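You operate a simulated robot arm through the tools that you are given. There is no shell and no other tool. Be economical: measure what you need, move in short steps, check, and stop when the job is done.

You are at the controls of a simulated robot arm. One attempt, no reset.

TASK
Lay the 2 mm board pack on the chest top above the ribbon drawer and put the weight on it.
Fine: Use the weight on the chest top. Unlock the flat drawers, leave the lock open, shut the board drawer again. Set down upright: weight.
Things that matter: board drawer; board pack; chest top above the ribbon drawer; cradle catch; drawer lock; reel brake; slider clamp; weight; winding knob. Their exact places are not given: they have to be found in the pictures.

The check looks at the end state, three seconds after you hand in, the way a careful person would. Anything else that was tipped, shoved, dropped, spilled or broken makes it a failure.

THE ROBOT
A 6-joint arm with a two-finger parallel gripper on a trunk, on a base that drives. Base frame: it is fixed to the floor where the robot stands at the start and does not move with it; the origin is under the middle of the robot, x ahead of it, y to its left, z up. Lengths are in m, angles in rad, forces in N, time in s.
With the tool pointing down near the work surface it reaches from about 0.14 to 0.82 m from the robot's upright axis, wherever it stands. Its first joint turns from -2.897 to 2.897 rad. Places, roughly: board drawer [1.9, 0.7, 0.8]; board pack [2, 0.75, 0.75]; chest top above the ribbon drawer [1.2, 0.7, 0.9]; cradle catch [1.4, 0.7, 1]; drawer lock [2.5, 0.5, 0.7]; reel brake [2.6, 0.6, 1]; slider clamp [2.4, 0.6, 1]; weight [1, 0.75, 1]; winding knob [2.4, 0.7, 1]. Payload 3.91 kg.
Tool frame: the origin (TCP) lies between the finger pads and is the grasp point; the fingertips stand 0.03 m ahead of it; z points along the fingers, y is the line along which they close. The gripper opens to 0.11 m. The fingers are 0.02 m wide and 0.01 m thick; the gripper's body (0.048 by 0.112 m) begins 0.055 m behind the TCP.
Orientation is told as [roll, pitch, yaw] about the base's x, y, z axes, in that order, counted from this pose: with the fingers straight down and closing along the base's y, the tool's x points along the base's -x, its y along +y and its z along -z.

THE INTERFACE
- The arm moves only by the tool play_rows. Its argument "steps" is a list that holds one entry, the list of rows, each a list of 7 numbers: the turn, a rotation vector about the base's x, y, z in rad, then the shift along the base's x, y, z in m, then the finger opening in m, from 0 to 0.11. In form: [[[rx, ry, rz, x, y, z, gripper], ...]]. A call has 1 to 10 rows; each row shifts and turns the commanded pose from where the row before left it. A row lasts 0.2 s, in which the tool goes at most 0.05 m and 0.15 rad; a call with a longer step from one row to the next is refused whole, and so is a gripper value outside its range. Where a pose cannot be reached the arm comes as near as it can. A force on the tool above 90 N (or 10 N above the force at the start of the call, whichever is more), or a blocked arm, ends the call early, and 0.2 s more pass. Each finger travels about 0.108 m/s and halts on what it meets, pressing with about 23 N; the grip force reading is that of the motor and also rises with nothing between the fingers. The clock runs only during rows and for 0.2 s after the last one: add rows that do not move to give the fingers time. It gives the time, the measured TCP pose, the force on the tool (base axes), the opening and the grip force at its end, in the units of the frame above (readings bear some noise), with the torque about the TCP (base axes, N m) and any sound that the robot's microphone picked up.
- Cameras (640 x 400 px; columns grow to the right, rows downward): "scene" is now at [-0.078, 0.018, 1.3262]; the picture's right is [0.13, -0.99, 0.00], its down [-0.48, -0.06, -0.87] and it looks along [0.86, 0.11, -0.49] (base axes); focal length 294 px, centre (320, 200). "wrist" rides on the gripper at [0.077, 0.007, -0.114] in the tool frame; the picture's right is [-0.09, 1.00, 0.00], its down [-0.80, -0.07, -0.59] and it looks along [-0.59, -0.05, 0.80] (tool axes); focal length 270 px, centre (320, 200).
- camera(camera): a new picture of that camera. No time passes.
- raise_lower(by): slides the trunk up (or, below 0, down) by that many m; the arm and the scene camera ride with it, the base frame stays. It gives what a move gives, with no picture.
- base_move(legs): drives the robot by 1 to 6 legs, each [ahead, left, turn to the left] in m, m and rad, along the robot's own axes; the way and the turn of a leg run together, so that a leg with both is an arc; at most 1.5 m and 3.142 rad a leg. The arm and the cameras ride along, it lands a little off, and it stops where it bumps. It gives what a move gives.
- pan_tilt(pan, tilt): turns the head with the scene camera to pan (to the left, within 1.501 rad either way) and tilt (down, from -0.506 to 1.204), counted from straight ahead of the robot. It gives what a move gives.
- pixel_to_xyz(camera, pixels): for up to 12 pixels [column, row] of the newest picture of that camera ("zoom" is the newest enlarged one), the place [x, y, z] in the base frame of the surface seen there, good to about 0.002 m, but the place of the scene camera against the robot may be out by one fixed shift of up to 0.012 m in any direction. No time passes.
- zoom(camera, box): a new picture of the part [left, top, right, bottom] of that camera's present view, enlarged. No time passes.
- sign_off(): hands the job in; it is judged then, once.

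Keep the steps short. Do not move on a guess: measure, check each grasp and each placing, and mend mistakes. In all there are 80 turns and 48 pictures (those below and enlarged ones count). Leave the gripper open and the arm clear of the work at the hand-in unless told otherwise, and finish with a single line.

The tools are called after "Emit:" as a command line: name --argument value ..., lists and objects as JSON in quotes. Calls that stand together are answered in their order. play_rows: Moves the arm, as the interface text tells. Its arguments: {"type":"object","properties":{"steps":{"type":"array"}},"required":["steps"]} The other tools are called the same way: raise_lower (by) slides the trunk up or down; base_move (legs) drives the base; pan_tilt (pan, tilt) turns the head that bears the scene camera; camera (camera) takes a picture; pixel_to_xyz (camera, pixels) gives the place of the surface under pixels of a picture; zoom (camera, box) takes an enlarged picture of a part of a camera's view; sign_off () hands the job in.

At the start:

```text
clock: 0.0
tool_pos: [0.3813, 0.1373, 0.8435]
ee_rot: [-0.001, 0.0, 0.0]
ft_force: [0.5, 0.3, 1.0]
ft_torque: [0.04, -0.01, 0.05]
width: 0.1099
grip_force: 0.1
trunk travel left (down, up): [-0.25, 0.29]
robot x, y, heading: [-0.0008, 0.0003, -0.005]
head pan, tilt: [0.133, 0.511]
```

scene: 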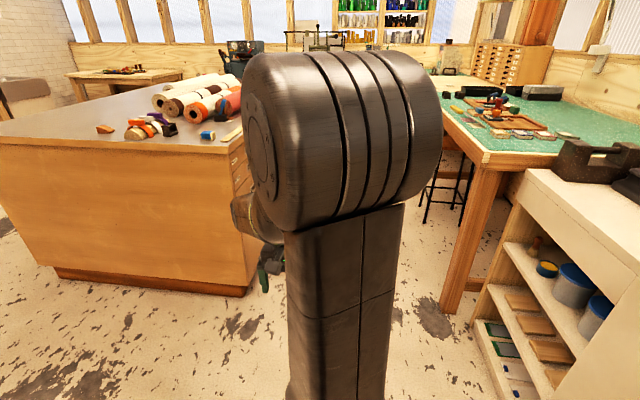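
wrist: 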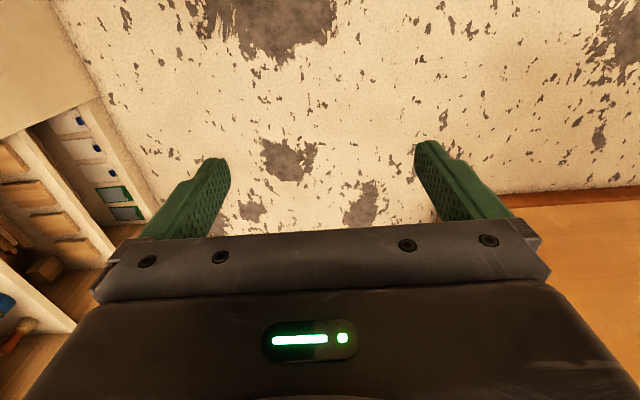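

The arm blocks the middle of the view. I'll pan left to see the chest.

Emit:
pan_tilt --pan 0.75 --tilt 0.4

Emit:
camera --camera "scene"

```text
clock: 1.0
tool_pos: [0.3805, 0.1355, 0.8441]
ee_rot: [0.0, 0.0, -0.001]
ft_force: [0.3, -0.5, -0.5]
ft_torque: [-0.04, -0.02, 0.0]
width: 0.1099
grip_force: 0.0
trunk travel left (down, up): [-0.25, 0.29]
robot x, y, heading: [-0.0007, 0.0014, 0.004]
head pan, tilt: [0.75, 0.4]
```

```text
45 pictures are left
```

scene: 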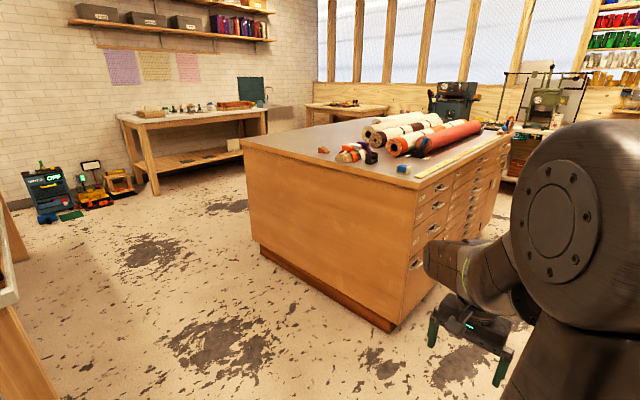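

The chest is in view. I'll measure its corners and enlarge the top.

Emit:
pixel_to_xyz --camera "scene" --pixels '[[411, 188], [242, 142], [508, 136], [404, 168], [350, 155], [323, 150], [372, 157], [442, 168], [398, 328], [430, 140]]'

Emit:
zoom --camera "scene" --box '[300, 80, 540, 230]'

```text
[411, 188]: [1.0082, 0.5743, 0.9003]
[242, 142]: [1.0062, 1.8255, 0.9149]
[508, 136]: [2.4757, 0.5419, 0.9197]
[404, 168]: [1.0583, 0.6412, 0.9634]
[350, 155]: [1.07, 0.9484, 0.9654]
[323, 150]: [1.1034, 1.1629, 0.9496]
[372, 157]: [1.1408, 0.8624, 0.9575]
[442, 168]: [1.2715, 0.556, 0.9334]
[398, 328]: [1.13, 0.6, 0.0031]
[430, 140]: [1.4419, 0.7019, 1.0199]
```

```text
2.67 times, centred on (420, 155) of scene
```

zoom: 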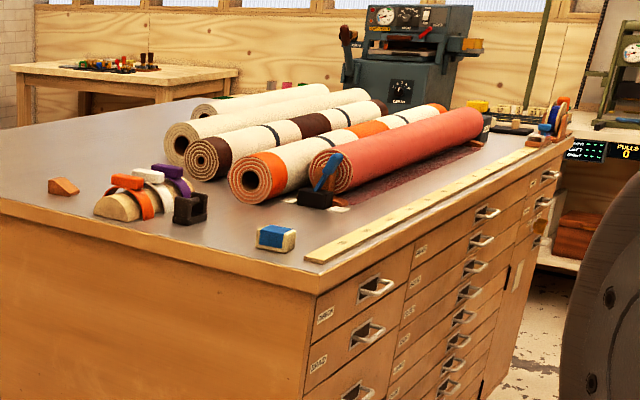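

Now a look down the aisle to the right, to check the way is clear.

Emit:
pan_tilt --pan -0.45 --tilt 0.5

Emit:
camera --camera "scene"

Emit:
pixel_to_xyz --camera "scene" --pixels '[[300, 155], [330, 165], [250, 300], [280, 200], [420, 200], [400, 250], [360, 300], [230, 180], [260, 160]]'

```text
clock: 2.4
tool_pos: [0.3822, 0.1362, 0.843]
ee_rot: [0.001, 0.001, 0.001]
ft_force: [0.4, -1.2, -0.4]
ft_torque: [0.02, 0.0, -0.01]
width: 0.1098
grip_force: 0.0
trunk travel left (down, up): [-0.25, 0.29]
robot x, y, heading: [-0.0015, -0.0016, 0.001]
head pan, tilt: [-0.45, 0.499]
```

```text
43 pictures are left
```

scene: 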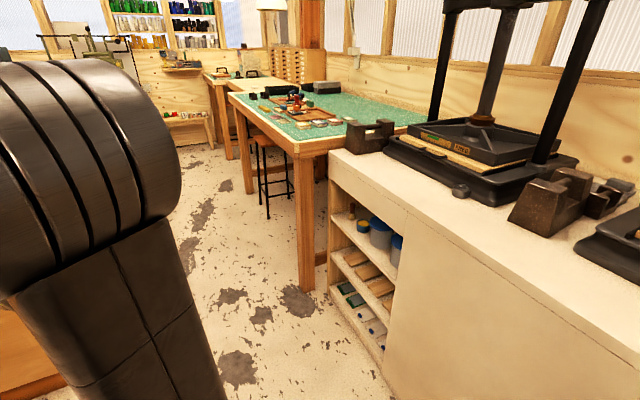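

```text
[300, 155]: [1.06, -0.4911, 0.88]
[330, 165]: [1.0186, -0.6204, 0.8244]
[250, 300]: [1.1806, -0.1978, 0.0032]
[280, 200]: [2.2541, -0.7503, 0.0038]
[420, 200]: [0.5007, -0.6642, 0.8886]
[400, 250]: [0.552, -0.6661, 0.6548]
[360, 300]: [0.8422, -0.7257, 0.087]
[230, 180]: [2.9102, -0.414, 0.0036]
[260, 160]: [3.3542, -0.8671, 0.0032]
```

The aisle spans y from about -0.49 to 0.54. I'll drive ahead 1.4 m along the middle, pan left and look at the drawer fronts.

Emit:
base_move --legs '[[1.45, -0.05, 0]]'

Emit:
pan_tilt --pan 1.25 --tilt 0.75

Emit:
camera --camera "scene"

```text
clock: 9.6
tool_pos: [1.82, 0.1054, 0.8429]
ee_rot: [0.002, 0.0, 0.017]
ft_force: [-0.9, 0.4, 0.8]
ft_torque: [0.02, 0.03, 0.01]
width: 0.1102
grip_force: 0.1
trunk travel left (down, up): [-0.25, 0.29]
robot x, y, heading: [1.4418, -0.0371, 0.016]
head pan, tilt: [-0.45, 0.499]
```

```text
clock: 11.3
tool_pos: [1.8189, 0.1059, 0.844]
ee_rot: [0.0, 0.001, 0.016]
ft_force: [0.1, 0.0, 0.4]
ft_torque: [-0.02, -0.01, -0.02]
width: 0.1101
grip_force: 0.1
trunk travel left (down, up): [-0.25, 0.29]
robot x, y, heading: [1.4404, -0.0376, 0.014]
head pan, tilt: [1.25, 0.75]
```

```text
42 pictures are left
```

scene: 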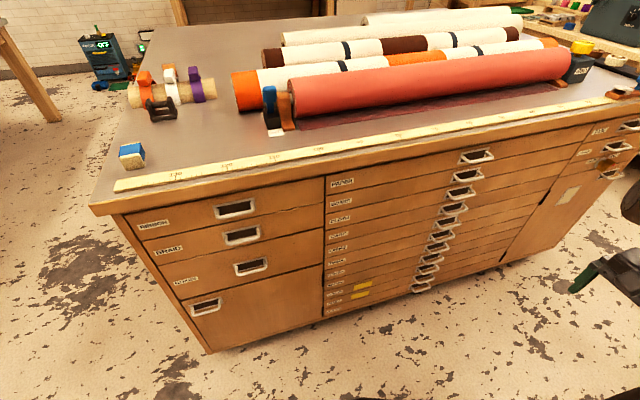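

Labels are visible on the drawer fronts. I'll enlarge them.

Emit:
zoom --camera "scene" --box '[300, 130, 500, 330]'

Emit:
zoom --camera "scene" --box '[100, 50, 340, 200]'

Emit:
pixel_to_xyz --camera "scene" --pixels '[[343, 183], [341, 201], [476, 156], [463, 176], [463, 192], [132, 153], [160, 110], [270, 100], [275, 133], [325, 178], [320, 255], [596, 125]]'

```text
2.00 times, centred on (400, 230) of scene
```

zoom: 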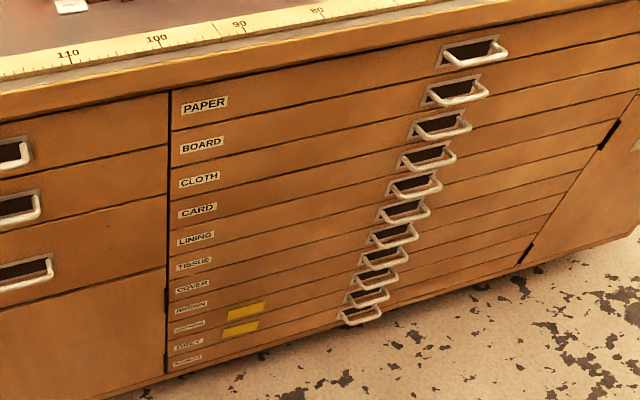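

```text
2.67 times, centred on (220, 125) of scene
```

zoom: 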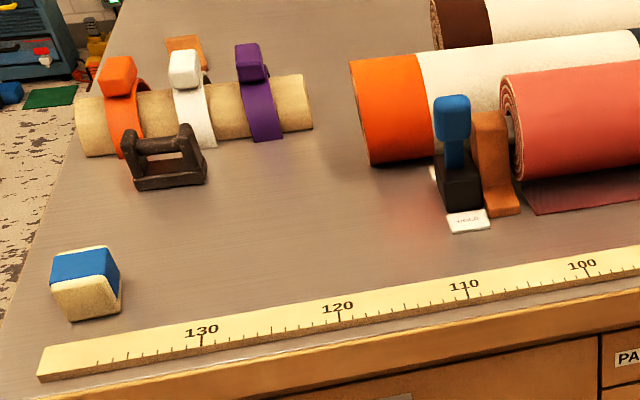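

```text
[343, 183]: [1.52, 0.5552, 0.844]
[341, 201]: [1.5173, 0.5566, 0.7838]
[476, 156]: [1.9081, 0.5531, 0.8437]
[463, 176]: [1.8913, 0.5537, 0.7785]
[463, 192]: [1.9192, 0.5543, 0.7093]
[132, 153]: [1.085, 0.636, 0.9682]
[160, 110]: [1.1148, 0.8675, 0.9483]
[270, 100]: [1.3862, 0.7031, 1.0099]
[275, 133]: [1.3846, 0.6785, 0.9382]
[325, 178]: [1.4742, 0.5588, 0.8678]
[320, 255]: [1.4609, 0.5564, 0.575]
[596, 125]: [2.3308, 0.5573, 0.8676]
```

The BOARD drawer is the second of the flat stack (z≈0.785). The dark iron block with a handle looks like the weight. I'll drive on to see the right column with the lock.

Emit:
base_move --legs '[[0.55, -0.06, -0.015]]'

Emit:
pan_tilt --pan 1.0 --tilt 0.7

Emit:
camera --camera "scene"

```text
clock: 14.5
tool_pos: [2.3699, 0.0401, 0.8438]
ee_rot: [-0.002, 0.0, -0.004]
ft_force: [0.3, 0.6, -0.4]
ft_torque: [0.01, 0.01, 0.0]
width: 0.1099
grip_force: 0.0
trunk travel left (down, up): [-0.25, 0.29]
robot x, y, heading: [1.9882, -0.095, -0.004]
head pan, tilt: [1.25, 0.75]
```

```text
clock: 15.2
tool_pos: [2.3702, 0.042, 0.8431]
ee_rot: [-0.001, 0.0, -0.005]
ft_force: [-0.1, 0.3, 0.8]
ft_torque: [0.03, 0.01, 0.0]
width: 0.11
grip_force: 0.1
trunk travel left (down, up): [-0.25, 0.29]
robot x, y, heading: [1.9856, -0.094, -0.004]
head pan, tilt: [1.0, 0.7]
```

```text
39 pictures are left
```

scene: 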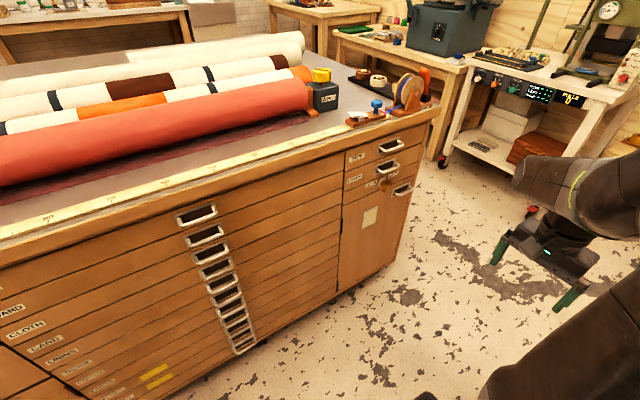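

Now an enlargement of the right column and of the rig on top.

Emit:
zoom --camera "scene" --box '[320, 120, 440, 240]'

Emit:
pixel_to_xyz --camera "zoom" --pixels '[[340, 340], [320, 345], [370, 130], [260, 510], [410, 360], [150, 340], [362, 340]]'

Emit:
zoom --camera "scene" --box '[290, 50, 450, 150]'

```text
3.33 times, centred on (380, 180) of scene
```

zoom: 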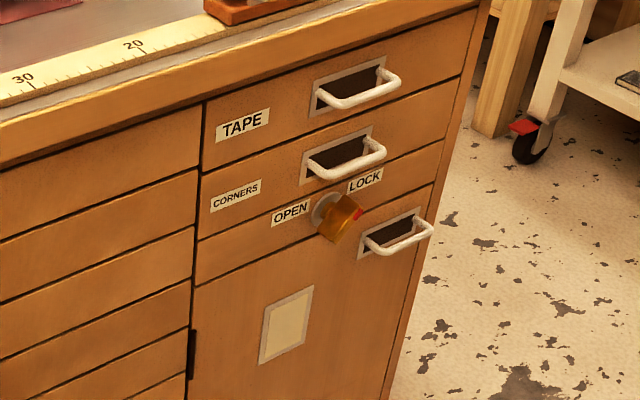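

```text
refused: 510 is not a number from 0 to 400
```

```text
4.00 times, centred on (370, 100) of scene
```

zoom: 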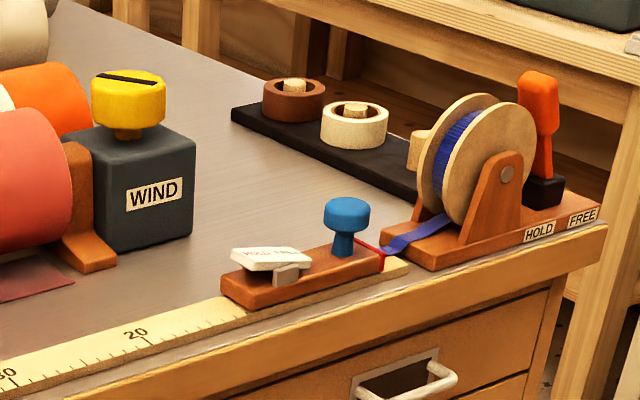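

The lock knob sits between OPEN and LOCK, its red mark toward LOCK. I'll measure it and the nearby handle.

Emit:
pixel_to_xyz --camera "scene" --pixels '[[386, 185], [388, 183], [390, 187], [380, 184], [371, 183], [393, 174], [399, 190], [405, 187], [390, 169], [367, 205], [191, 214], [201, 236]]'

```text
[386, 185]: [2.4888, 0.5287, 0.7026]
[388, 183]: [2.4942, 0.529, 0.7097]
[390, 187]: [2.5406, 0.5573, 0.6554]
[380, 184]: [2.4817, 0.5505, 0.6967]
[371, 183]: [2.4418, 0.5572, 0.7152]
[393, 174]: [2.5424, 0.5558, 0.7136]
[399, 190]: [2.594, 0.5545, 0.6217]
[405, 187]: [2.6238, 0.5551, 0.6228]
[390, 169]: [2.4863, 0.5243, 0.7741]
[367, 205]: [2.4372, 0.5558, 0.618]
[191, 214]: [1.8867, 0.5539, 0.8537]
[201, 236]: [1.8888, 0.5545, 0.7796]
```

I'll drive 0.2 m further, then swing the tool to horizontal pointing at the chest front (+y), staying about 0.25 m off it.

Emit:
base_move --legs '[[0.2, 0.0, 0]]'

Emit:
play_rows --steps '[[[0.143, 0, 0, -0.008, 0.02, -0.01, 0.11], [0.143, 0, 0, -0.008, 0.02, -0.01, 0.11], [0.143, 0, 0, -0.008, 0.02, -0.01, 0.11], [0.143, 0, 0, -0.008, 0.02, -0.01, 0.11], [0.143, 0, 0, -0.008, 0.02, -0.01, 0.11], [0.143, 0, 0, -0.008, 0.02, -0.01, 0.11], [0.143, 0, 0, -0.008, 0.02, -0.01, 0.11], [0.143, 0, 0, -0.008, 0.02, -0.01, 0.11], [0.143, 0, 0, -0.008, 0.02, -0.01, 0.11], [0.143, 0, 0, -0.008, 0.02, -0.01, 0.11]]]'

Emit:
play_rows --steps '[[[0.143, 0, 0, 0, 0.02, -0.01, 0.11], [0, 0, 0, 0, 0.02, -0.01, 0.11], [0, 0, 0, 0, 0.02, -0.01, 0.11], [0, 0, 0, 0, 0.02, -0.005, 0.11], [0, 0, 0, 0, 0, 0, 0.11]]]'

Emit:
camera --camera "wrist"

```text
clock: 16.8
tool_pos: [2.5678, 0.0374, 0.8439]
ee_rot: [-0.001, 0.002, -0.011]
ft_force: [-0.5, -0.5, 0.2]
ft_torque: [-0.04, 0.01, -0.01]
width: 0.1101
grip_force: 0.1
trunk travel left (down, up): [-0.25, 0.29]
robot x, y, heading: [2.1884, -0.0963, -0.01]
head pan, tilt: [1.0, 0.7]
```

```text
clock: 19.0
tool_pos: [2.4878, 0.2377, 0.7436]
ee_rot: [1.431, 0.008, -0.001]
ft_force: [-0.5, -0.9, 0.0]
ft_torque: [-0.03, 0.0, 0.0]
width: 0.1099
grip_force: 0.1
trunk travel left (down, up): [-0.25, 0.29]
robot x, y, heading: [2.185, -0.0937, -0.007]
head pan, tilt: [1.0, 0.7]
```

```text
clock: 20.2
tool_pos: [2.4885, 0.3205, 0.7092]
ee_rot: [1.573, 0.008, 0.0]
ft_force: [0.5, 0.2, 0.3]
ft_torque: [-0.01, -0.02, 0.0]
width: 0.1102
grip_force: 0.0
trunk travel left (down, up): [-0.25, 0.29]
robot x, y, heading: [2.1843, -0.0959, -0.012]
head pan, tilt: [1.0, 0.7]
```

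```text
36 pictures are left
```

wrist: 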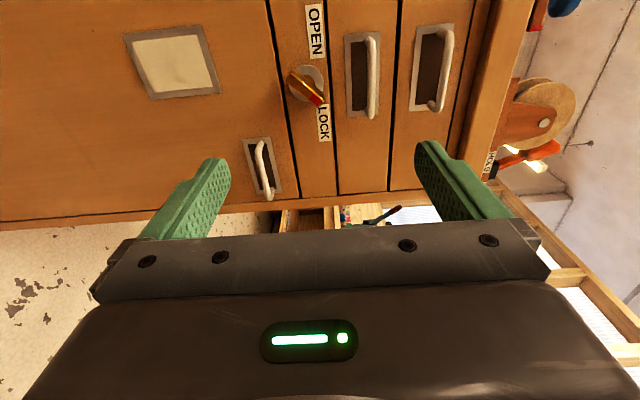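

The wrist view is sideways (picture right = up, picture down = +x). The knob is at (305,90), red tip toward LOCK. Measuring it.

Emit:
zoom --camera "wrist" --box '[250, 20, 378, 150]'

Emit:
pixel_to_xyz --camera "wrist" --pixels '[[306, 89], [322, 104], [293, 78], [316, 72], [315, 30], [323, 122], [300, 95], [308, 82], [370, 80], [373, 112]]'

```text
3.08 times, centred on (314, 85) of wrist
```

zoom: 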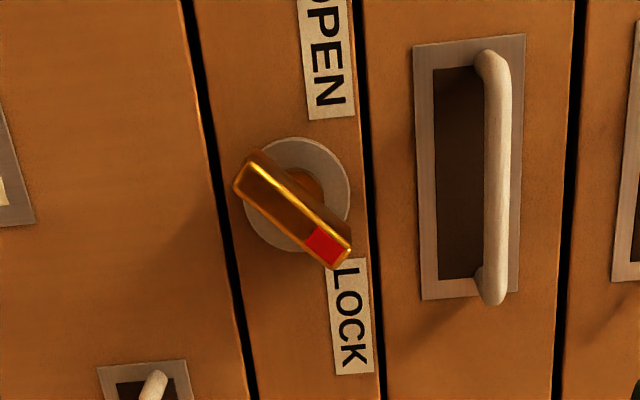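

```text
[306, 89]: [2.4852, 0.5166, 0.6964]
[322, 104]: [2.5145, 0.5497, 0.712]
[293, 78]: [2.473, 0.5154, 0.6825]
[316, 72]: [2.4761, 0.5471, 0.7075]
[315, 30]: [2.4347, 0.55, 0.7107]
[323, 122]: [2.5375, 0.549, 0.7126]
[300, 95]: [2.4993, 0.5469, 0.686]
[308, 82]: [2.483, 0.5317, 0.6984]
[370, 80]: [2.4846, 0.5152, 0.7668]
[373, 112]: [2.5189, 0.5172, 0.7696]
```

Knob bar centre ≈ (2.487, 0.515 front, 0.696), lying at 45°. I'll turn the fingers to straddle it, at a standoff, opened to 0.05, then check.

Emit:
play_rows --steps '[[[0, -0.131, 0, -0.001, 0, -0.006, 0.05], [0, -0.131, 0, -0.001, 0, -0.007, 0.05], [0, -0.131, 0, 0, 0.02, 0, 0.05], [0, -0.131, 0, 0, 0.02, 0, 0.05], [0, -0.131, 0, 0, 0.02, 0, 0.05], [0, -0.131, 0, 0, 0.02, 0, 0.05], [0, 0, 0, 0, 0.02, 0, 0.05], [0, 0, 0, 0, 0, 0, 0.05]]]'

Emit:
camera --camera "wrist"

```text
clock: 22.0
tool_pos: [2.4853, 0.4172, 0.6934]
ee_rot: [1.573, -0.778, -0.001]
ft_force: [0.0, -0.3, -0.4]
ft_torque: [-0.03, 0.01, -0.02]
width: 0.0502
grip_force: 0.0
trunk travel left (down, up): [-0.25, 0.29]
robot x, y, heading: [2.1849, -0.0947, -0.008]
head pan, tilt: [1.0, 0.7]
```

```text
34 pictures are left
```

wrist: 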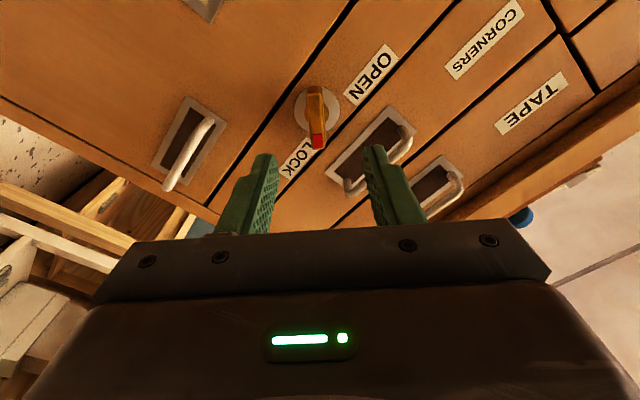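

The bar stands upright between the fingers. Advancing 0.09 m and then closing.

Emit:
play_rows --steps '[[[0, 0, 0, 0.001, 0.03, 0.002, 0.05], [0, 0, 0, 0, 0.03, 0, 0.05], [0, 0, 0, 0, 0.03, 0, 0.05], [0, 0, 0, 0, 0, 0, 0.05], [0, 0, 0, 0, 0, 0, 0.0], [0, 0, 0, 0, 0, 0, 0.0], [0, 0, 0, 0, 0, 0, 0.0]]]'

```text
clock: 23.6
tool_pos: [2.491, 0.5074, 0.6943]
ee_rot: [1.564, -0.776, 0.0]
ft_force: [24.0, 3.8, -28.3]
ft_torque: [0.93, -0.55, -0.54]
width: 0.0126
grip_force: 45.3
trunk travel left (down, up): [-0.25, 0.29]
robot x, y, heading: [2.1857, -0.0949, -0.008]
head pan, tilt: [1.0, 0.7]
```

Gripped (12.6 mm) but off to one side: force about 37 N across the bar. I'll shift the hand 4 mm each in x and z to relieve it.

Emit:
play_rows --steps '[[[0, 0, 0, 0.003, 0, -0.003, 0.0], [0, 0, 0, 0, 0, 0, 0.0]]]'

```text
clock: 24.2
tool_pos: [2.4905, 0.5078, 0.6942]
ee_rot: [1.571, -0.775, 0.002]
ft_force: [16.5, -7.7, -11.1]
ft_torque: [-1.33, -0.32, 0.43]
width: 0.0127
grip_force: 45.5
trunk travel left (down, up): [-0.25, 0.29]
robot x, y, heading: [2.1887, -0.0997, -0.01]
head pan, tilt: [1.0, 0.7]
```

Better. A little more relief, then turn counter-clockwise toward OPEN in steps (first half).

Emit:
play_rows --steps '[[[0, 0, 0, 0.002, 0, -0.001, 0.0], [0, -0.13, 0, 0, 0, 0, 0.0], [0, -0.13, 0, 0, 0, 0, 0.0], [0, -0.13, 0, 0, 0, 0, 0.0], [0, -0.13, 0, 0, 0, 0, 0.0], [0, -0.13, 0, 0, 0, 0, 0.0], [0, 0, 0, 0, 0, 0, 0.0]]]'

```text
clock: 25.8
tool_pos: [2.4905, 0.5076, 0.6937]
ee_rot: [1.585, -1.431, -0.01]
ft_force: [-16.7, -4.4, 4.6]
ft_torque: [-0.66, 0.02, -0.22]
width: 0.013
grip_force: 44.8
trunk travel left (down, up): [-0.25, 0.29]
robot x, y, heading: [2.1843, -0.0947, -0.007]
head pan, tilt: [1.0, 0.7]
```

It turns freely. Turning the rest.

Emit:
play_rows --steps '[[[0, -0.13, 0, -0.001, 0, 0, 0.0], [0, -0.13, 0, -0.001, 0, 0, 0.0], [0, -0.13, 0, 0, 0, 0, 0.0], [0, -0.13, 0, 0, 0, 0, 0.0], [0, -0.13, 0, 0, 0, 0, 0.0], [0, -0.13, 0, 0, 0, 0, 0.0], [0, -0.13, 0, 0, 0, 0, 0.0], [0, -0.1, 0, 0, 0, 0, 0.0], [0, 0, 0, 0, 0, 0, 0.0]]]'

```text
clock: 26.7
tool_pos: [2.4913, 0.5094, 0.695]
ee_rot: [-1.46, -1.326, 3.076]
ft_force: [-12.1, -16.5, 5.8]
ft_torque: [1.55, 0.0, -0.45]
width: 0.0135
grip_force: 44.9
out of reach, approached as far as the arm can: row 3, 4
trunk travel left (down, up): [-0.25, 0.29]
robot x, y, heading: [2.1818, -0.0944, -0.008]
head pan, tilt: [1.0, 0.7]
stopped in row 4: the force on the tool passed its limit (the readings are from after the stop); the commanded pose is now the measured one
```

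The wrist ran out of turn at about 60° of knob rotation. I'll open, back off, and regrip the bar with the hand turned by half a revolution.

Emit:
play_rows --steps '[[[0, 0, 0, 0, 0, 0, 0.05], [0, 0, 0, 0, 0, 0, 0.05], [0, 0, 0, 0, -0.03, 0, 0.05], [0, 0, 0, 0, -0.03, 0, 0.05], [0, 0, 0, 0, -0.04, 0, 0.05], [0, 0.15, 0, 0, 0, 0, 0.05], [0, 0.15, 0, 0, 0, 0, 0.05], [0, 0.15, 0, 0, 0, 0, 0.05], [0, 0.15, 0, 0, 0, 0, 0.05], [0, 0.15, 0, 0, 0, 0, 0.05]]]'

Emit:
play_rows --steps '[[[0, 0.15, 0, 0, 0, 0, 0.05], [0, 0.15, 0, 0, 0, 0, 0.05], [0, 0.15, 0, 0, 0, 0, 0.05], [0, 0.15, 0, 0, 0, 0, 0.05], [0, 0.15, 0, 0, 0, 0, 0.05], [0, 0.15, 0, 0, 0, 0, 0.05], [0, 0.15, 0, 0, 0, 0, 0.05], [0, 0.15, 0, 0, 0, 0, 0.05], [0, 0.15, 0, 0, 0, 0, 0.05], [0, 0.1, 0, 0, 0, 0, 0.05]]]'

Emit:
play_rows --steps '[[[0, 0.15, 0, 0, 0, 0, 0.05], [0, 0.15, 0, 0, 0, 0, 0.05], [0, 0.15, 0, 0, 0, 0, 0.05], [0, 0.15, 0, 0, 0, 0, 0.05], [0, 0.15, 0, 0, 0, 0, 0.05], [0, 0.15, 0, 0, 0, 0, 0.05], [0, 0, 0, 0, 0, 0, 0.05]]]'

Emit:
camera --camera "wrist"

```text
clock: 28.9
tool_pos: [2.5186, 0.4232, 0.7099]
ee_rot: [1.578, -1.061, 0.042]
ft_force: [-0.2, -0.3, 0.7]
ft_torque: [0.01, 0.03, -0.03]
width: 0.0499
grip_force: 0.0
out of reach, approached as far as the arm can: row 3, 4, 5
trunk travel left (down, up): [-0.25, 0.29]
robot x, y, heading: [2.1845, -0.0946, -0.005]
head pan, tilt: [1.0, 0.7]
```

```text
clock: 31.1
tool_pos: [2.5172, 0.4242, 0.7093]
ee_rot: [1.621, 0.388, 0.022]
ft_force: [-0.1, 0.2, -0.1]
ft_torque: [-0.02, 0.01, 0.01]
width: 0.0501
grip_force: 0.0
trunk travel left (down, up): [-0.25, 0.29]
robot x, y, heading: [2.1863, -0.0949, -0.006]
head pan, tilt: [1.0, 0.7]
```

```text
clock: 32.7
tool_pos: [2.5175, 0.4216, 0.7096]
ee_rot: [1.683, 1.287, 0.071]
ft_force: [0.1, -0.8, -0.7]
ft_torque: [0.01, -0.04, 0.0]
width: 0.0501
grip_force: 0.0
trunk travel left (down, up): [-0.25, 0.29]
robot x, y, heading: [2.1857, -0.0938, -0.009]
head pan, tilt: [1.0, 0.7]
```

```text
33 pictures are left
```

wrist: 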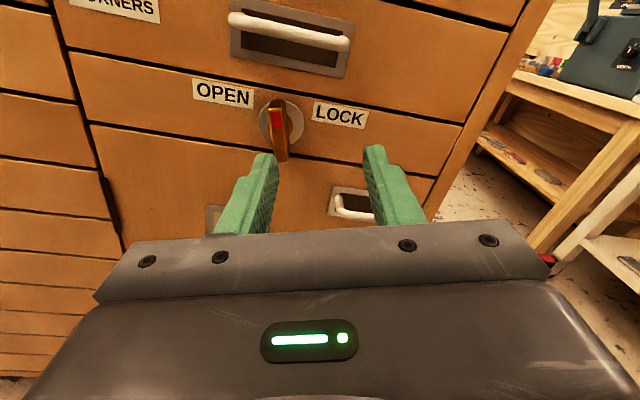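

The hand is turned. It drifted sideways to (2.5175, 0.7096); the knob, red end up, is at about (2.490, 0.695). I'll centre on it, straighten and look.

Emit:
play_rows --steps '[[[-0.03, 0, 0.037, -0.0275, 0, -0.0146, 0.05], [0, 0, 0, 0, 0, 0, 0.05]]]'

Emit:
zoom --camera "wrist" --box '[220, 60, 420, 240]'

Emit:
pixel_to_xyz --camera "zoom" --pixels '[[320, 100], [320, 130], [320, 150], [340, 120], [300, 120]]'

```text
clock: 33.3
tool_pos: [2.4918, 0.4258, 0.6956]
ee_rot: [1.576, 1.284, 0.007]
ft_force: [0.0, 1.3, 0.5]
ft_torque: [0.01, 0.0, 0.0]
width: 0.05
grip_force: 0.1
trunk travel left (down, up): [-0.25, 0.29]
robot x, y, heading: [2.1844, -0.0948, -0.01]
head pan, tilt: [1.0, 0.7]
```

```text
2.22 times, centred on (320, 150) of wrist
```

zoom: 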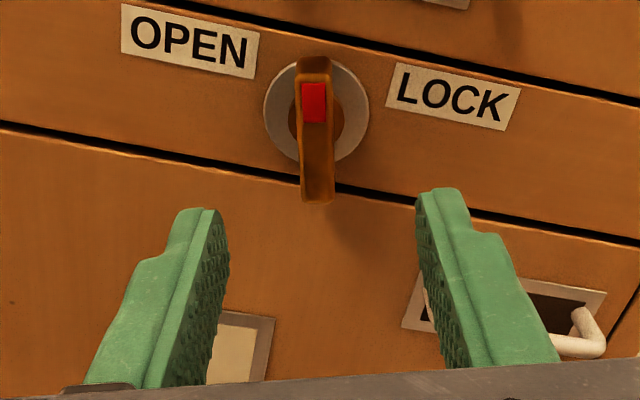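

```text
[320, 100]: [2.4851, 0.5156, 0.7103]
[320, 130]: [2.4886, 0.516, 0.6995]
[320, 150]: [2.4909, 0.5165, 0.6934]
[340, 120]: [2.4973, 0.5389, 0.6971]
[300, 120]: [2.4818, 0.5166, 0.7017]
```

Aligned. Advance, close, and turn the remaining ~30°.

Emit:
play_rows --steps '[[[0, 0, 0, -0.002, 0.03, 0.0, 0.05], [0, 0, 0, 0, 0.03, 0, 0.05], [0, 0, 0, 0, 0.022, 0, 0.05], [0, 0, 0, 0, 0, 0, 0.0], [0, 0, 0, 0, 0, 0, 0.0], [0, 0, 0, 0, 0, 0, 0.0]]]'

Emit:
play_rows --steps '[[[0, -0.13, 0, 0, 0, 0, 0.0], [0, -0.13, 0, 0, 0, 0, 0.0], [0, -0.13, 0, 0, 0, 0, 0.0], [0, -0.12, 0, 0, 0, 0, 0.0], [0, 0, 0, 0, 0, 0, 0.0]]]'

```text
clock: 34.7
tool_pos: [2.4898, 0.5076, 0.6961]
ee_rot: [1.585, 1.285, 0.011]
ft_force: [16.0, 8.2, 7.9]
ft_torque: [-0.53, -0.04, -0.18]
width: 0.013
grip_force: 45.3
trunk travel left (down, up): [-0.25, 0.29]
robot x, y, heading: [2.1873, -0.093, -0.005]
head pan, tilt: [1.0, 0.7]
```

```text
clock: 35.9
tool_pos: [2.489, 0.5069, 0.6939]
ee_rot: [1.574, 0.773, 0.007]
ft_force: [15.0, 25.5, 14.7]
ft_torque: [0.08, 0.51, -0.42]
width: 0.0128
grip_force: 44.7
trunk travel left (down, up): [-0.25, 0.29]
robot x, y, heading: [2.1851, -0.0963, -0.005]
head pan, tilt: [1.0, 0.7]
```

Emit:
play_rows --steps '[[[0, -0.06, 0, 0, 0, 0, 0.0], [0, 0, 0, 0, 0, 0, 0.0], [0, 0, 0, 0, 0, 0, 0.05], [0, 0, 0, 0, 0, 0, 0.05], [0, 0, 0, 0, -0.03, 0, 0.05], [0, 0, 0, 0, -0.04, 0, 0.05], [0, 0, 0, 0, -0.04, 0, 0.05]]]'

Emit:
zoom --camera "wrist" --box '[220, 30, 420, 210]'

```text
clock: 37.5
tool_pos: [2.4869, 0.3953, 0.6952]
ee_rot: [1.572, 0.712, 0.003]
ft_force: [-0.8, 0.0, 0.1]
ft_torque: [-0.03, -0.01, 0.01]
width: 0.05
grip_force: 0.0
trunk travel left (down, up): [-0.25, 0.29]
robot x, y, heading: [2.1857, -0.0968, -0.001]
head pan, tilt: [1.0, 0.7]
```

```text
2.22 times, centred on (320, 120) of wrist
```

zoom: 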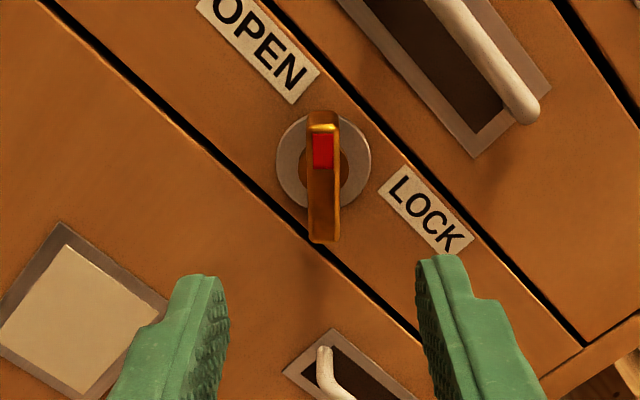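

The lock points to OPEN. Next, level the fingers (closing vertically) and drive back along the chest so the hand faces the BOARD handle near x=1.89.

Emit:
play_rows --steps '[[[0, -0.14, 0, 0, -0.01, 0.018, 0.05], [0, -0.14, 0, 0, -0.01, 0.018, 0.05], [0, -0.14, 0, 0, -0.01, 0.018, 0.05], [0, -0.14, 0, 0, 0, 0.018, 0.05], [0, -0.15, 0, 0, 0, 0.018, 0.05], [0, 0, 0, 0, 0, 0, 0.05]]]'

Emit:
base_move --legs '[[-0.6, 0, 0]]'

Emit:
camera --camera "wrist"

```text
clock: 38.9
tool_pos: [2.4857, 0.3661, 0.7856]
ee_rot: [1.569, 0.004, 0.001]
ft_force: [0.0, -0.2, 0.1]
ft_torque: [0.02, 0.01, 0.01]
width: 0.0504
grip_force: 0.2
trunk travel left (down, up): [-0.25, 0.29]
robot x, y, heading: [2.1826, -0.0976, -0.008]
head pan, tilt: [1.0, 0.7]
```

```text
clock: 42.3
tool_pos: [1.8928, 0.3687, 0.7845]
ee_rot: [1.569, 0.005, -0.017]
ft_force: [0.0, -0.4, 0.3]
ft_torque: [-0.01, 0.01, 0.01]
width: 0.0501
grip_force: 0.1
trunk travel left (down, up): [-0.25, 0.29]
robot x, y, heading: [1.5814, -0.0874, -0.027]
head pan, tilt: [1.0, 0.7]
```

```text
30 pictures are left
```

wrist: 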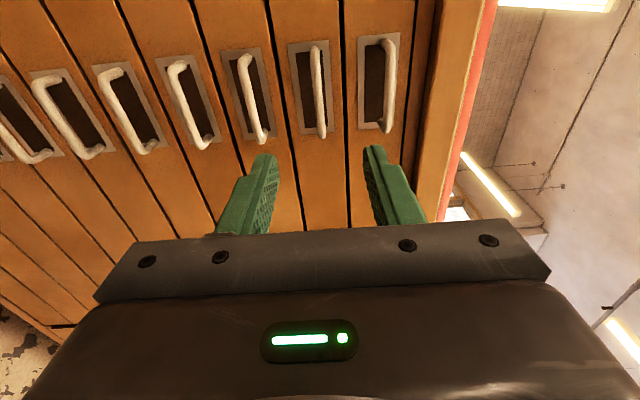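

The rightmost handle is PAPER; the one at (318,90) is BOARD. Measuring both.

Emit:
pixel_to_xyz --camera "wrist" --pixels '[[316, 60], [320, 90], [323, 120], [392, 90], [256, 100], [305, 100], [335, 160], [418, 150]]'

```text
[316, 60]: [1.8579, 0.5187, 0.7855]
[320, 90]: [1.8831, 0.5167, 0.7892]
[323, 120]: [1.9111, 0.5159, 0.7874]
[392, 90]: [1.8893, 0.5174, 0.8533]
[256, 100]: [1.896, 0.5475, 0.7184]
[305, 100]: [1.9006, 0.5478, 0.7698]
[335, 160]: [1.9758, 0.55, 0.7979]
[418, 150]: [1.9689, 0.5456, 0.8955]
```

BOARD bar centre ≈ (1.885, 0.52, 0.788). Advancing 0.143 m and closing on it.

Emit:
play_rows --steps '[[[0, 0, 0.017, -0.006, 0.04, 0.003, 0.05], [0, 0, 0, 0, 0.04, 0, 0.05], [0, 0, 0, 0, 0.04, 0, 0.05], [0, 0, 0, 0, 0.022, 0, 0.05], [0, 0, 0, 0, 0, 0, 0.0], [0, 0, 0, 0, 0, 0, 0.0], [0, 0, 0, 0, 0, 0, 0.0]]]'

```text
clock: 43.9
tool_pos: [1.8884, 0.5123, 0.7842]
ee_rot: [1.561, 0.007, 0.001]
ft_force: [-0.7, -2.2, -25.8]
ft_torque: [-0.21, -0.48, -0.69]
width: 0.0086
grip_force: 44.8
trunk travel left (down, up): [-0.25, 0.29]
robot x, y, heading: [1.5785, -0.0873, -0.028]
head pan, tilt: [1.0, 0.7]
```

Gripped the bar (8.6 mm). Ease down 3 mm, then pull gently.

Emit:
play_rows --steps '[[[0, 0, 0, 0, 0, -0.003, 0.0], [0, 0, 0, 0, -0.015, 0, 0.0], [0, 0, 0, 0, -0.02, 0, 0.0], [0, 0, 0, 0, -0.03, 0, 0.0], [0, 0, 0, 0, -0.03, 0, 0.0], [0, 0, 0, 0, -0.03, 0, 0.0], [0, 0, 0, 0, -0.03, 0, 0.0], [0, 0, 0, 0, 0, 0, 0.0]]]'

Emit:
pan_tilt --pan 0.9 --tilt 0.7

Emit:
camera --camera "scene"

```text
clock: 45.7
tool_pos: [1.8884, 0.3574, 0.7844]
ee_rot: [1.568, 0.006, -0.002]
ft_force: [12.9, -0.8, -23.7]
ft_torque: [-0.17, -0.43, -0.09]
width: 0.0085
grip_force: 45.1
trunk travel left (down, up): [-0.25, 0.29]
robot x, y, heading: [1.5799, -0.0868, -0.028]
head pan, tilt: [1.0, 0.7]
```

```text
clock: 46.4
tool_pos: [1.8878, 0.3574, 0.7841]
ee_rot: [1.569, 0.007, 0.0]
ft_force: [16.6, -1.2, -22.4]
ft_torque: [-0.19, -0.41, -0.72]
width: 0.0086
grip_force: 44.8
trunk travel left (down, up): [-0.25, 0.29]
robot x, y, heading: [1.5847, -0.083, -0.021]
head pan, tilt: [0.901, 0.7]
```

```text
29 pictures are left
```

scene: 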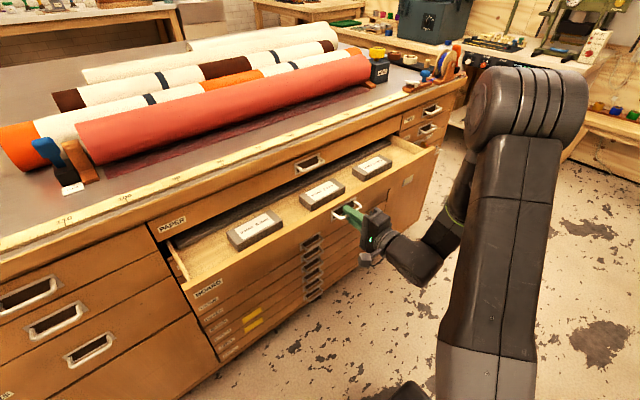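

The drawer slides out. Three packs lie at the front. Enlarging their labels.

Emit:
zoom --camera "scene" --box '[210, 130, 410, 260]'

Emit:
pixel_to_xyz --camera "scene" --pixels '[[228, 235], [272, 212], [284, 225], [240, 246], [300, 198], [333, 181], [345, 189], [311, 208], [353, 173], [379, 155], [391, 163], [330, 215]]'

```text
3.08 times, centred on (310, 195) of scene
```

zoom: 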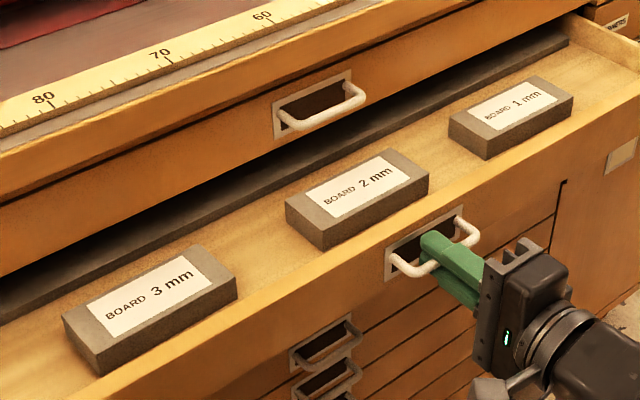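

```text
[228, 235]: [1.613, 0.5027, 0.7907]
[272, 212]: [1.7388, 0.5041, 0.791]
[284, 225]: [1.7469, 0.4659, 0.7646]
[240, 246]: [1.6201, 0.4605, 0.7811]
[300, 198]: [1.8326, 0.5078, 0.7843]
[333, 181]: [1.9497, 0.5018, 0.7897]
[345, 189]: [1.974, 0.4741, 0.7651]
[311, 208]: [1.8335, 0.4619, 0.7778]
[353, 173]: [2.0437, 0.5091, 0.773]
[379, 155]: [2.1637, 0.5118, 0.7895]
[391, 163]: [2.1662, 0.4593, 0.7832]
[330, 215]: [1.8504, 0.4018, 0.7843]
```

The middle pack is the 2 mm one, centre ≈ (1.89, 0.48). The handle of PAPER would be in the way of the gripper, so I pull another 0.11 m.

Emit:
play_rows --steps '[[[0, 0, 0, -0.001, -0.02, -0.002, 0.0], [0, 0, 0, -0.001, -0.03, 0, 0.0], [0, 0, 0, 0, -0.03, 0, 0.0], [0, 0, 0, 0, -0.03, 0, 0.0], [0, 0, 0, 0, 0, 0, 0.0], [0, 0, 0, 0, 0, 0, 0.05], [0, 0, 0, 0, 0, 0, 0.05], [0, 0, 0, 0, -0.04, 0, 0.05], [0, 0, 0, 0, -0.03, 0.02, 0.05]]]'

```text
clock: 48.4
tool_pos: [1.8812, 0.176, 0.8051]
ee_rot: [1.57, 0.004, -0.001]
ft_force: [0.9, 0.3, -0.3]
ft_torque: [-0.02, -0.02, 0.02]
width: 0.0499
grip_force: 0.1
trunk travel left (down, up): [-0.25, 0.29]
robot x, y, heading: [1.5792, -0.0879, -0.026]
head pan, tilt: [0.901, 0.7]
```

Released. Now lift and turn the tool straight down above the drawer.

Emit:
play_rows --steps '[[[0, 0, 0, 0, 0, 0.04, 0.08], [0, 0, 0, 0, 0, 0.04, 0.08], [-0.145, 0, 0, 0, 0, 0.03, 0.08], [-0.145, 0, 0, 0, 0.01, 0.03, 0.08], [-0.145, 0, 0, 0, 0.02, 0.03, 0.08], [-0.145, 0, 0, 0, 0.02, 0.02, 0.08], [-0.145, 0, 0, 0, 0.02, 0.01, 0.08], [-0.145, 0, 0, 0, 0.02, 0, 0.08], [-0.145, 0, 0, 0, 0.02, 0, 0.08], [-0.145, 0, 0, 0, 0.02, 0, 0.08]]]'

Emit:
play_rows --steps '[[[-0.145, 0, 0, 0, 0.02, 0, 0.08], [-0.145, 0, 0, 0, 0.02, 0, 0.08], [-0.12, 0, 0, 0, 0.02, 0, 0.08], [0, 0, 0, 0, 0, 0, 0.08]]]'

Emit:
camera --camera "wrist"

```text
clock: 50.6
tool_pos: [1.884, 0.3071, 1.0036]
ee_rot: [0.409, 0.0, -0.004]
ft_force: [-0.4, -0.3, 0.5]
ft_torque: [-0.02, -0.02, 0.02]
width: 0.0802
grip_force: 0.1
trunk travel left (down, up): [-0.25, 0.29]
robot x, y, heading: [1.5888, -0.0873, -0.026]
head pan, tilt: [0.901, 0.7]
```

```text
clock: 51.6
tool_pos: [1.8846, 0.3676, 1.0023]
ee_rot: [-0.004, -0.001, -0.006]
ft_force: [0.3, -0.1, -0.4]
ft_torque: [0.01, 0.02, -0.03]
width: 0.0798
grip_force: 0.1
trunk travel left (down, up): [-0.25, 0.29]
robot x, y, heading: [1.5836, -0.0862, -0.023]
head pan, tilt: [0.901, 0.7]
```

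```text
27 pictures are left
```

wrist: 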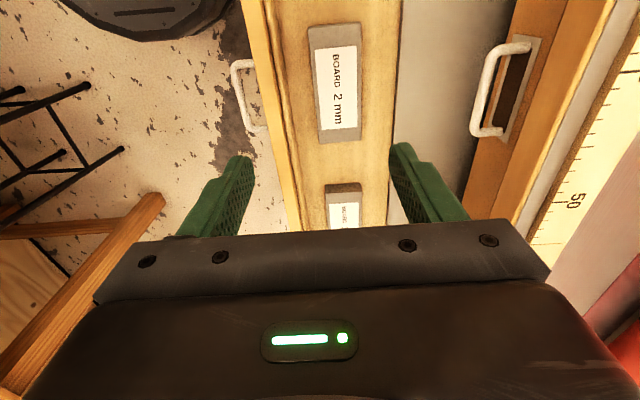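

Pack label "BOARD 2 mm" at (338,85). Measuring its corners.

Emit:
pixel_to_xyz --camera "wrist" --pixels '[[313, 30], [357, 27], [320, 136], [361, 136], [340, 85], [300, 100], [275, 100], [383, 60], [326, 188], [430, 100], [490, 60], [505, 120]]'

```text
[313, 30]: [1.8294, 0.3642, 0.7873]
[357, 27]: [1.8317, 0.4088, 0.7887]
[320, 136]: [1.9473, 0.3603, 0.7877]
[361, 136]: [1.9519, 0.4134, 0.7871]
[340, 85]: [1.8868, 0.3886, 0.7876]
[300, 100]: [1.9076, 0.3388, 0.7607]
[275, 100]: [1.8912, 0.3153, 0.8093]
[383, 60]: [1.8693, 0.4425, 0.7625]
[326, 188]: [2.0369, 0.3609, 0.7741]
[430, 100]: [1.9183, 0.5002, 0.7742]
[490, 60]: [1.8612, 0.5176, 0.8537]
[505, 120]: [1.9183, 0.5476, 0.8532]
```

Pack: 0.12 × 0.053, top 0.788, centre (1.890, 0.3865). I'll narrow the opening to 0.068 to fit between the drawer front and the sheet behind, and descend to just above it first.

Emit:
play_rows --steps '[[[0, 0, 0.005, 0.005, 0.019, -0.03, 0.068], [0, 0, 0, 0, 0, -0.04, 0.068], [0, 0, 0, 0, 0, -0.04, 0.068], [0, 0, 0, 0, 0, -0.03, 0.068], [0, 0, 0, 0, 0, 0, 0.068]]]'

Emit:
camera --camera "wrist"

```text
clock: 52.8
tool_pos: [1.89, 0.3858, 0.8627]
ee_rot: [0.001, 0.0, 0.0]
ft_force: [-0.3, -0.3, -0.9]
ft_torque: [0.01, -0.01, 0.01]
width: 0.0677
grip_force: 0.0
trunk travel left (down, up): [-0.25, 0.29]
robot x, y, heading: [1.583, -0.0886, -0.023]
head pan, tilt: [0.901, 0.7]
```

```text
26 pictures are left
```

wrist: 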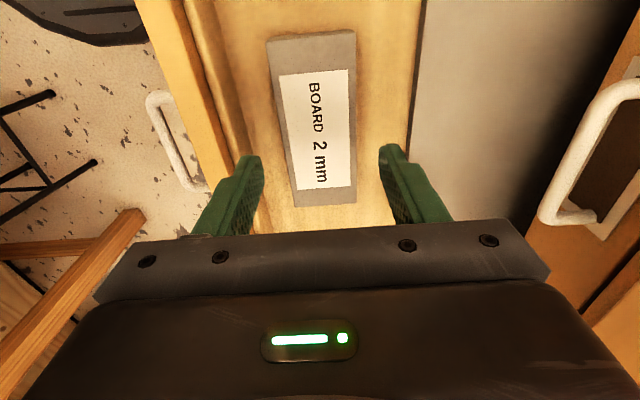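

Centred. Descend 0.066 m and close.

Emit:
play_rows --steps '[[[0, 0, 0, 0, 0.001, -0.03, 0.068], [0, 0, 0, 0, 0, -0.025, 0.068], [0, 0, 0, 0, 0, -0.011, 0.068], [0, 0, 0, 0, 0, 0, 0.068], [0, 0, 0, 0, 0, 0, 0.04], [0, 0, 0, 0, 0, 0, 0.03], [0, 0, 0, 0, 0, 0, 0.03]]]'

```text
clock: 54.4
tool_pos: [1.8905, 0.3852, 0.7986]
ee_rot: [-0.002, 0.0, 0.0]
ft_force: [-0.7, 0.5, -0.2]
ft_torque: [0.08, -0.09, 0.02]
width: 0.0553
grip_force: 22.5
trunk travel left (down, up): [-0.25, 0.29]
robot x, y, heading: [1.5827, -0.083, -0.027]
head pan, tilt: [0.901, 0.7]
```

Holding (55 mm). Lift to z≈1.1.

Emit:
play_rows --steps '[[[0, 0, 0, 0, 0, 0.03, 0.03], [0, 0, 0, 0, 0, 0.04, 0.03], [0, 0, 0, 0, 0, 0.045, 0.03], [0, 0, 0, 0, 0, 0.045, 0.03], [0, 0, 0, 0, 0, 0.045, 0.03], [0, 0, 0, 0, 0, 0.045, 0.03], [0, 0, 0, 0, 0, 0.045, 0.03], [0, 0, 0, 0, 0, 0, 0.03]]]'

Emit:
camera --camera "scene"

```text
clock: 56.2
tool_pos: [1.8923, 0.3886, 1.0948]
ee_rot: [-0.001, 0.0, -0.002]
ft_force: [-0.5, 0.0, -1.3]
ft_torque: [0.0, 0.01, 0.03]
width: 0.0553
grip_force: 22.3
trunk travel left (down, up): [-0.25, 0.29]
robot x, y, heading: [1.5841, -0.0842, -0.019]
head pan, tilt: [0.901, 0.7]
```

```text
25 pictures are left
```

scene: 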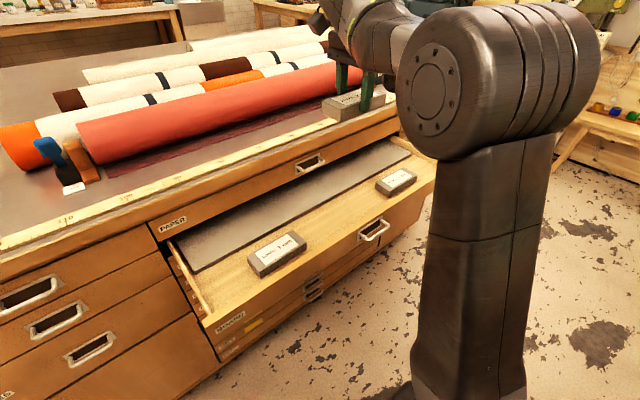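

Pack in hand, the other two undisturbed. Drive back along the chest, then closer to it once past the open drawer.

Emit:
base_move --legs '[[-0.6, 0, 0.02], [0, 0.13, 0]]'

Emit:
pan_tilt --pan 1.3 --tilt 0.6

Emit:
camera --camera "scene"

Emit:
camera --camera "wrist"

```text
clock: 60.4
tool_pos: [1.283, 0.5329, 1.0948]
ee_rot: [-0.001, -0.001, 0.029]
ft_force: [0.0, -0.4, -1.8]
ft_torque: [0.0, 0.01, 0.0]
width: 0.0554
grip_force: 22.8
trunk travel left (down, up): [-0.25, 0.29]
robot x, y, heading: [0.988, 0.0525, 0.006]
head pan, tilt: [0.901, 0.7]
```

```text
clock: 61.3
tool_pos: [1.2826, 0.5323, 1.0945]
ee_rot: [-0.003, 0.001, 0.03]
ft_force: [0.4, -0.1, -1.0]
ft_torque: [0.0, 0.0, 0.01]
width: 0.0556
grip_force: 23.0
trunk travel left (down, up): [-0.25, 0.29]
robot x, y, heading: [0.9862, 0.0504, 0.004]
head pan, tilt: [1.3, 0.6]
```

```text
24 pictures are left
```

scene: 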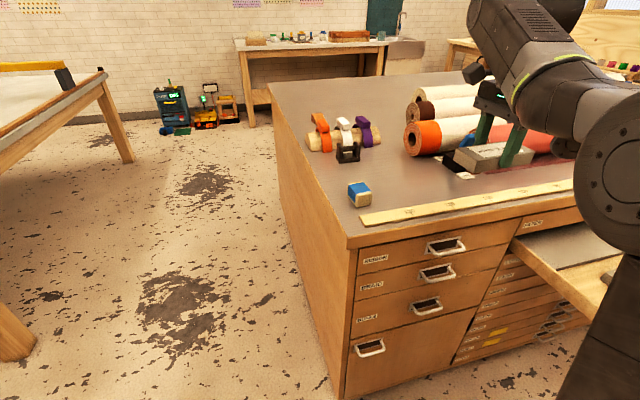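

```text
23 pictures are left
```

wrist: 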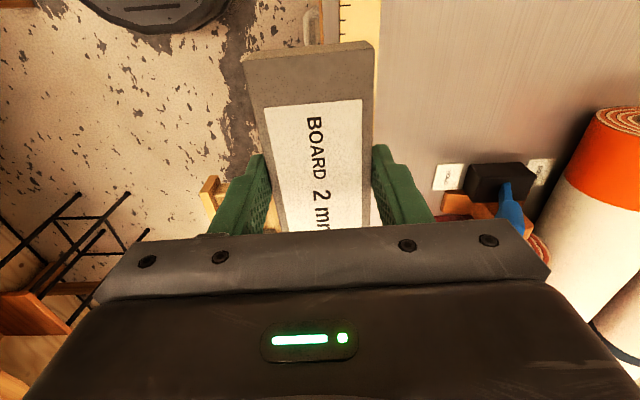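

Measuring the chest top, the catch, and the free patch.

Emit:
pixel_to_xyz --camera "wrist" --pixels '[[450, 60], [420, 120], [420, 20], [370, 30], [445, 177], [500, 180], [600, 130]]'

Emit:
pixel_to_xyz --camera "scene" --pixels '[[360, 193], [368, 203], [347, 152], [336, 160], [370, 140], [400, 190], [357, 252], [507, 225], [450, 170], [462, 180], [430, 145]]'

Emit:
zoom --camera "scene" --box '[290, 100, 490, 225]'

```text
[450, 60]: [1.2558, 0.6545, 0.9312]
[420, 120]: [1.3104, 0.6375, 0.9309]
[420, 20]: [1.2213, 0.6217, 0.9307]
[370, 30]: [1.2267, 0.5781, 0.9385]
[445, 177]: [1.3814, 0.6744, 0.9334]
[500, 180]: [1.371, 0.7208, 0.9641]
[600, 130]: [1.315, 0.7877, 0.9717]
```

```text
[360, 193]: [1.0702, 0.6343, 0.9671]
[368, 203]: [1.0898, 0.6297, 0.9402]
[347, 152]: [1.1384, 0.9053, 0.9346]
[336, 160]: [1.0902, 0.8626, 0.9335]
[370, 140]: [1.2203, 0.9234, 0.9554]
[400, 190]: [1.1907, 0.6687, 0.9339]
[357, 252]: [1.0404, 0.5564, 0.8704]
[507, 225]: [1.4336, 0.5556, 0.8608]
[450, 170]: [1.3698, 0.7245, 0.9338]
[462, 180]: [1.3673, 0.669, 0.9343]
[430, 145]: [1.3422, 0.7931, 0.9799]
```

```text
3.20 times, centred on (390, 162) of scene
```

zoom: 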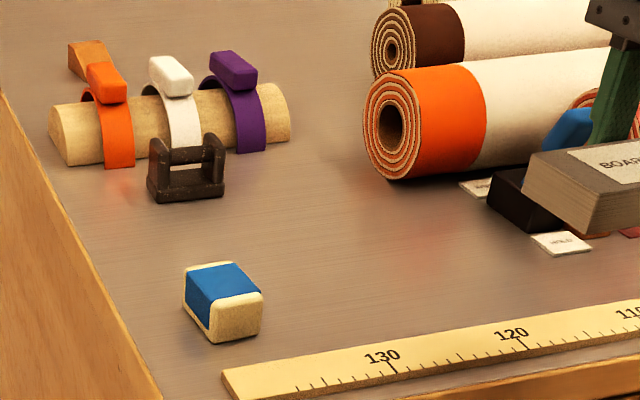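

Top is at z=0.931; ribbon drawer spans x 1.03–1.44. Target for the pack centre: (1.22, 0.69). Move over it, then down to just above.

Emit:
play_rows --steps '[[[0, 0, -0.03, -0.016, 0.04, 0, 0.03], [0, 0, 0, -0.016, 0.04, 0, 0.03], [0, 0, 0, -0.016, 0.04, 0, 0.03], [0, 0, 0, -0.015, 0.0375, 0, 0.03], [0, 0, 0, 0, 0, -0.03, 0.03], [0, 0, 0, 0, 0, -0.03, 0.03], [0, 0, 0, 0, 0, -0.03, 0.03], [0, 0, 0, 0, 0, -0.02, 0.03], [0, 0, 0, 0, 0, 0, 0.03]]]'

Emit:
camera --camera "wrist"

```text
clock: 63.3
tool_pos: [1.2119, 0.6642, 0.9599]
ee_rot: [0.009, -0.004, -0.001]
ft_force: [-0.7, 7.5, 39.7]
ft_torque: [0.38, 0.13, 0.1]
width: 0.0556
grip_force: 23.4
out of reach, approached as far as the arm can: row 3, 4
trunk travel left (down, up): [-0.25, 0.29]
robot x, y, heading: [0.9893, 0.0488, 0.006]
head pan, tilt: [1.3, 0.6]
```

```text
21 pictures are left
```

wrist: 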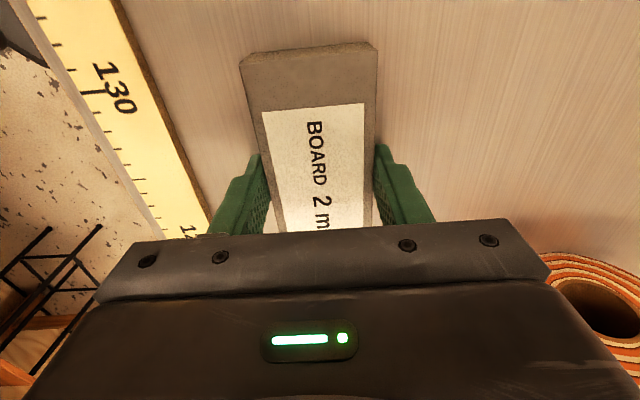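

The reach gave out slightly earlier (y=0.664) and the pack is already down, pressing 40 N. I'll ease up until light, then open a little and back off upward.

Emit:
play_rows --steps '[[[0, 0, 0, 0, 0, 0.006, 0.03], [0, 0, 0, 0, 0, 0, 0.03]]]'

```text
clock: 63.9
tool_pos: [1.211, 0.6633, 0.9619]
ee_rot: [0.0, 0.001, 0.0]
ft_force: [-4.2, 6.8, 24.8]
ft_torque: [0.94, -0.42, 0.2]
width: 0.0557
grip_force: 23.2
trunk travel left (down, up): [-0.25, 0.29]
robot x, y, heading: [0.9866, 0.0488, 0.007]
head pan, tilt: [1.3, 0.6]
```

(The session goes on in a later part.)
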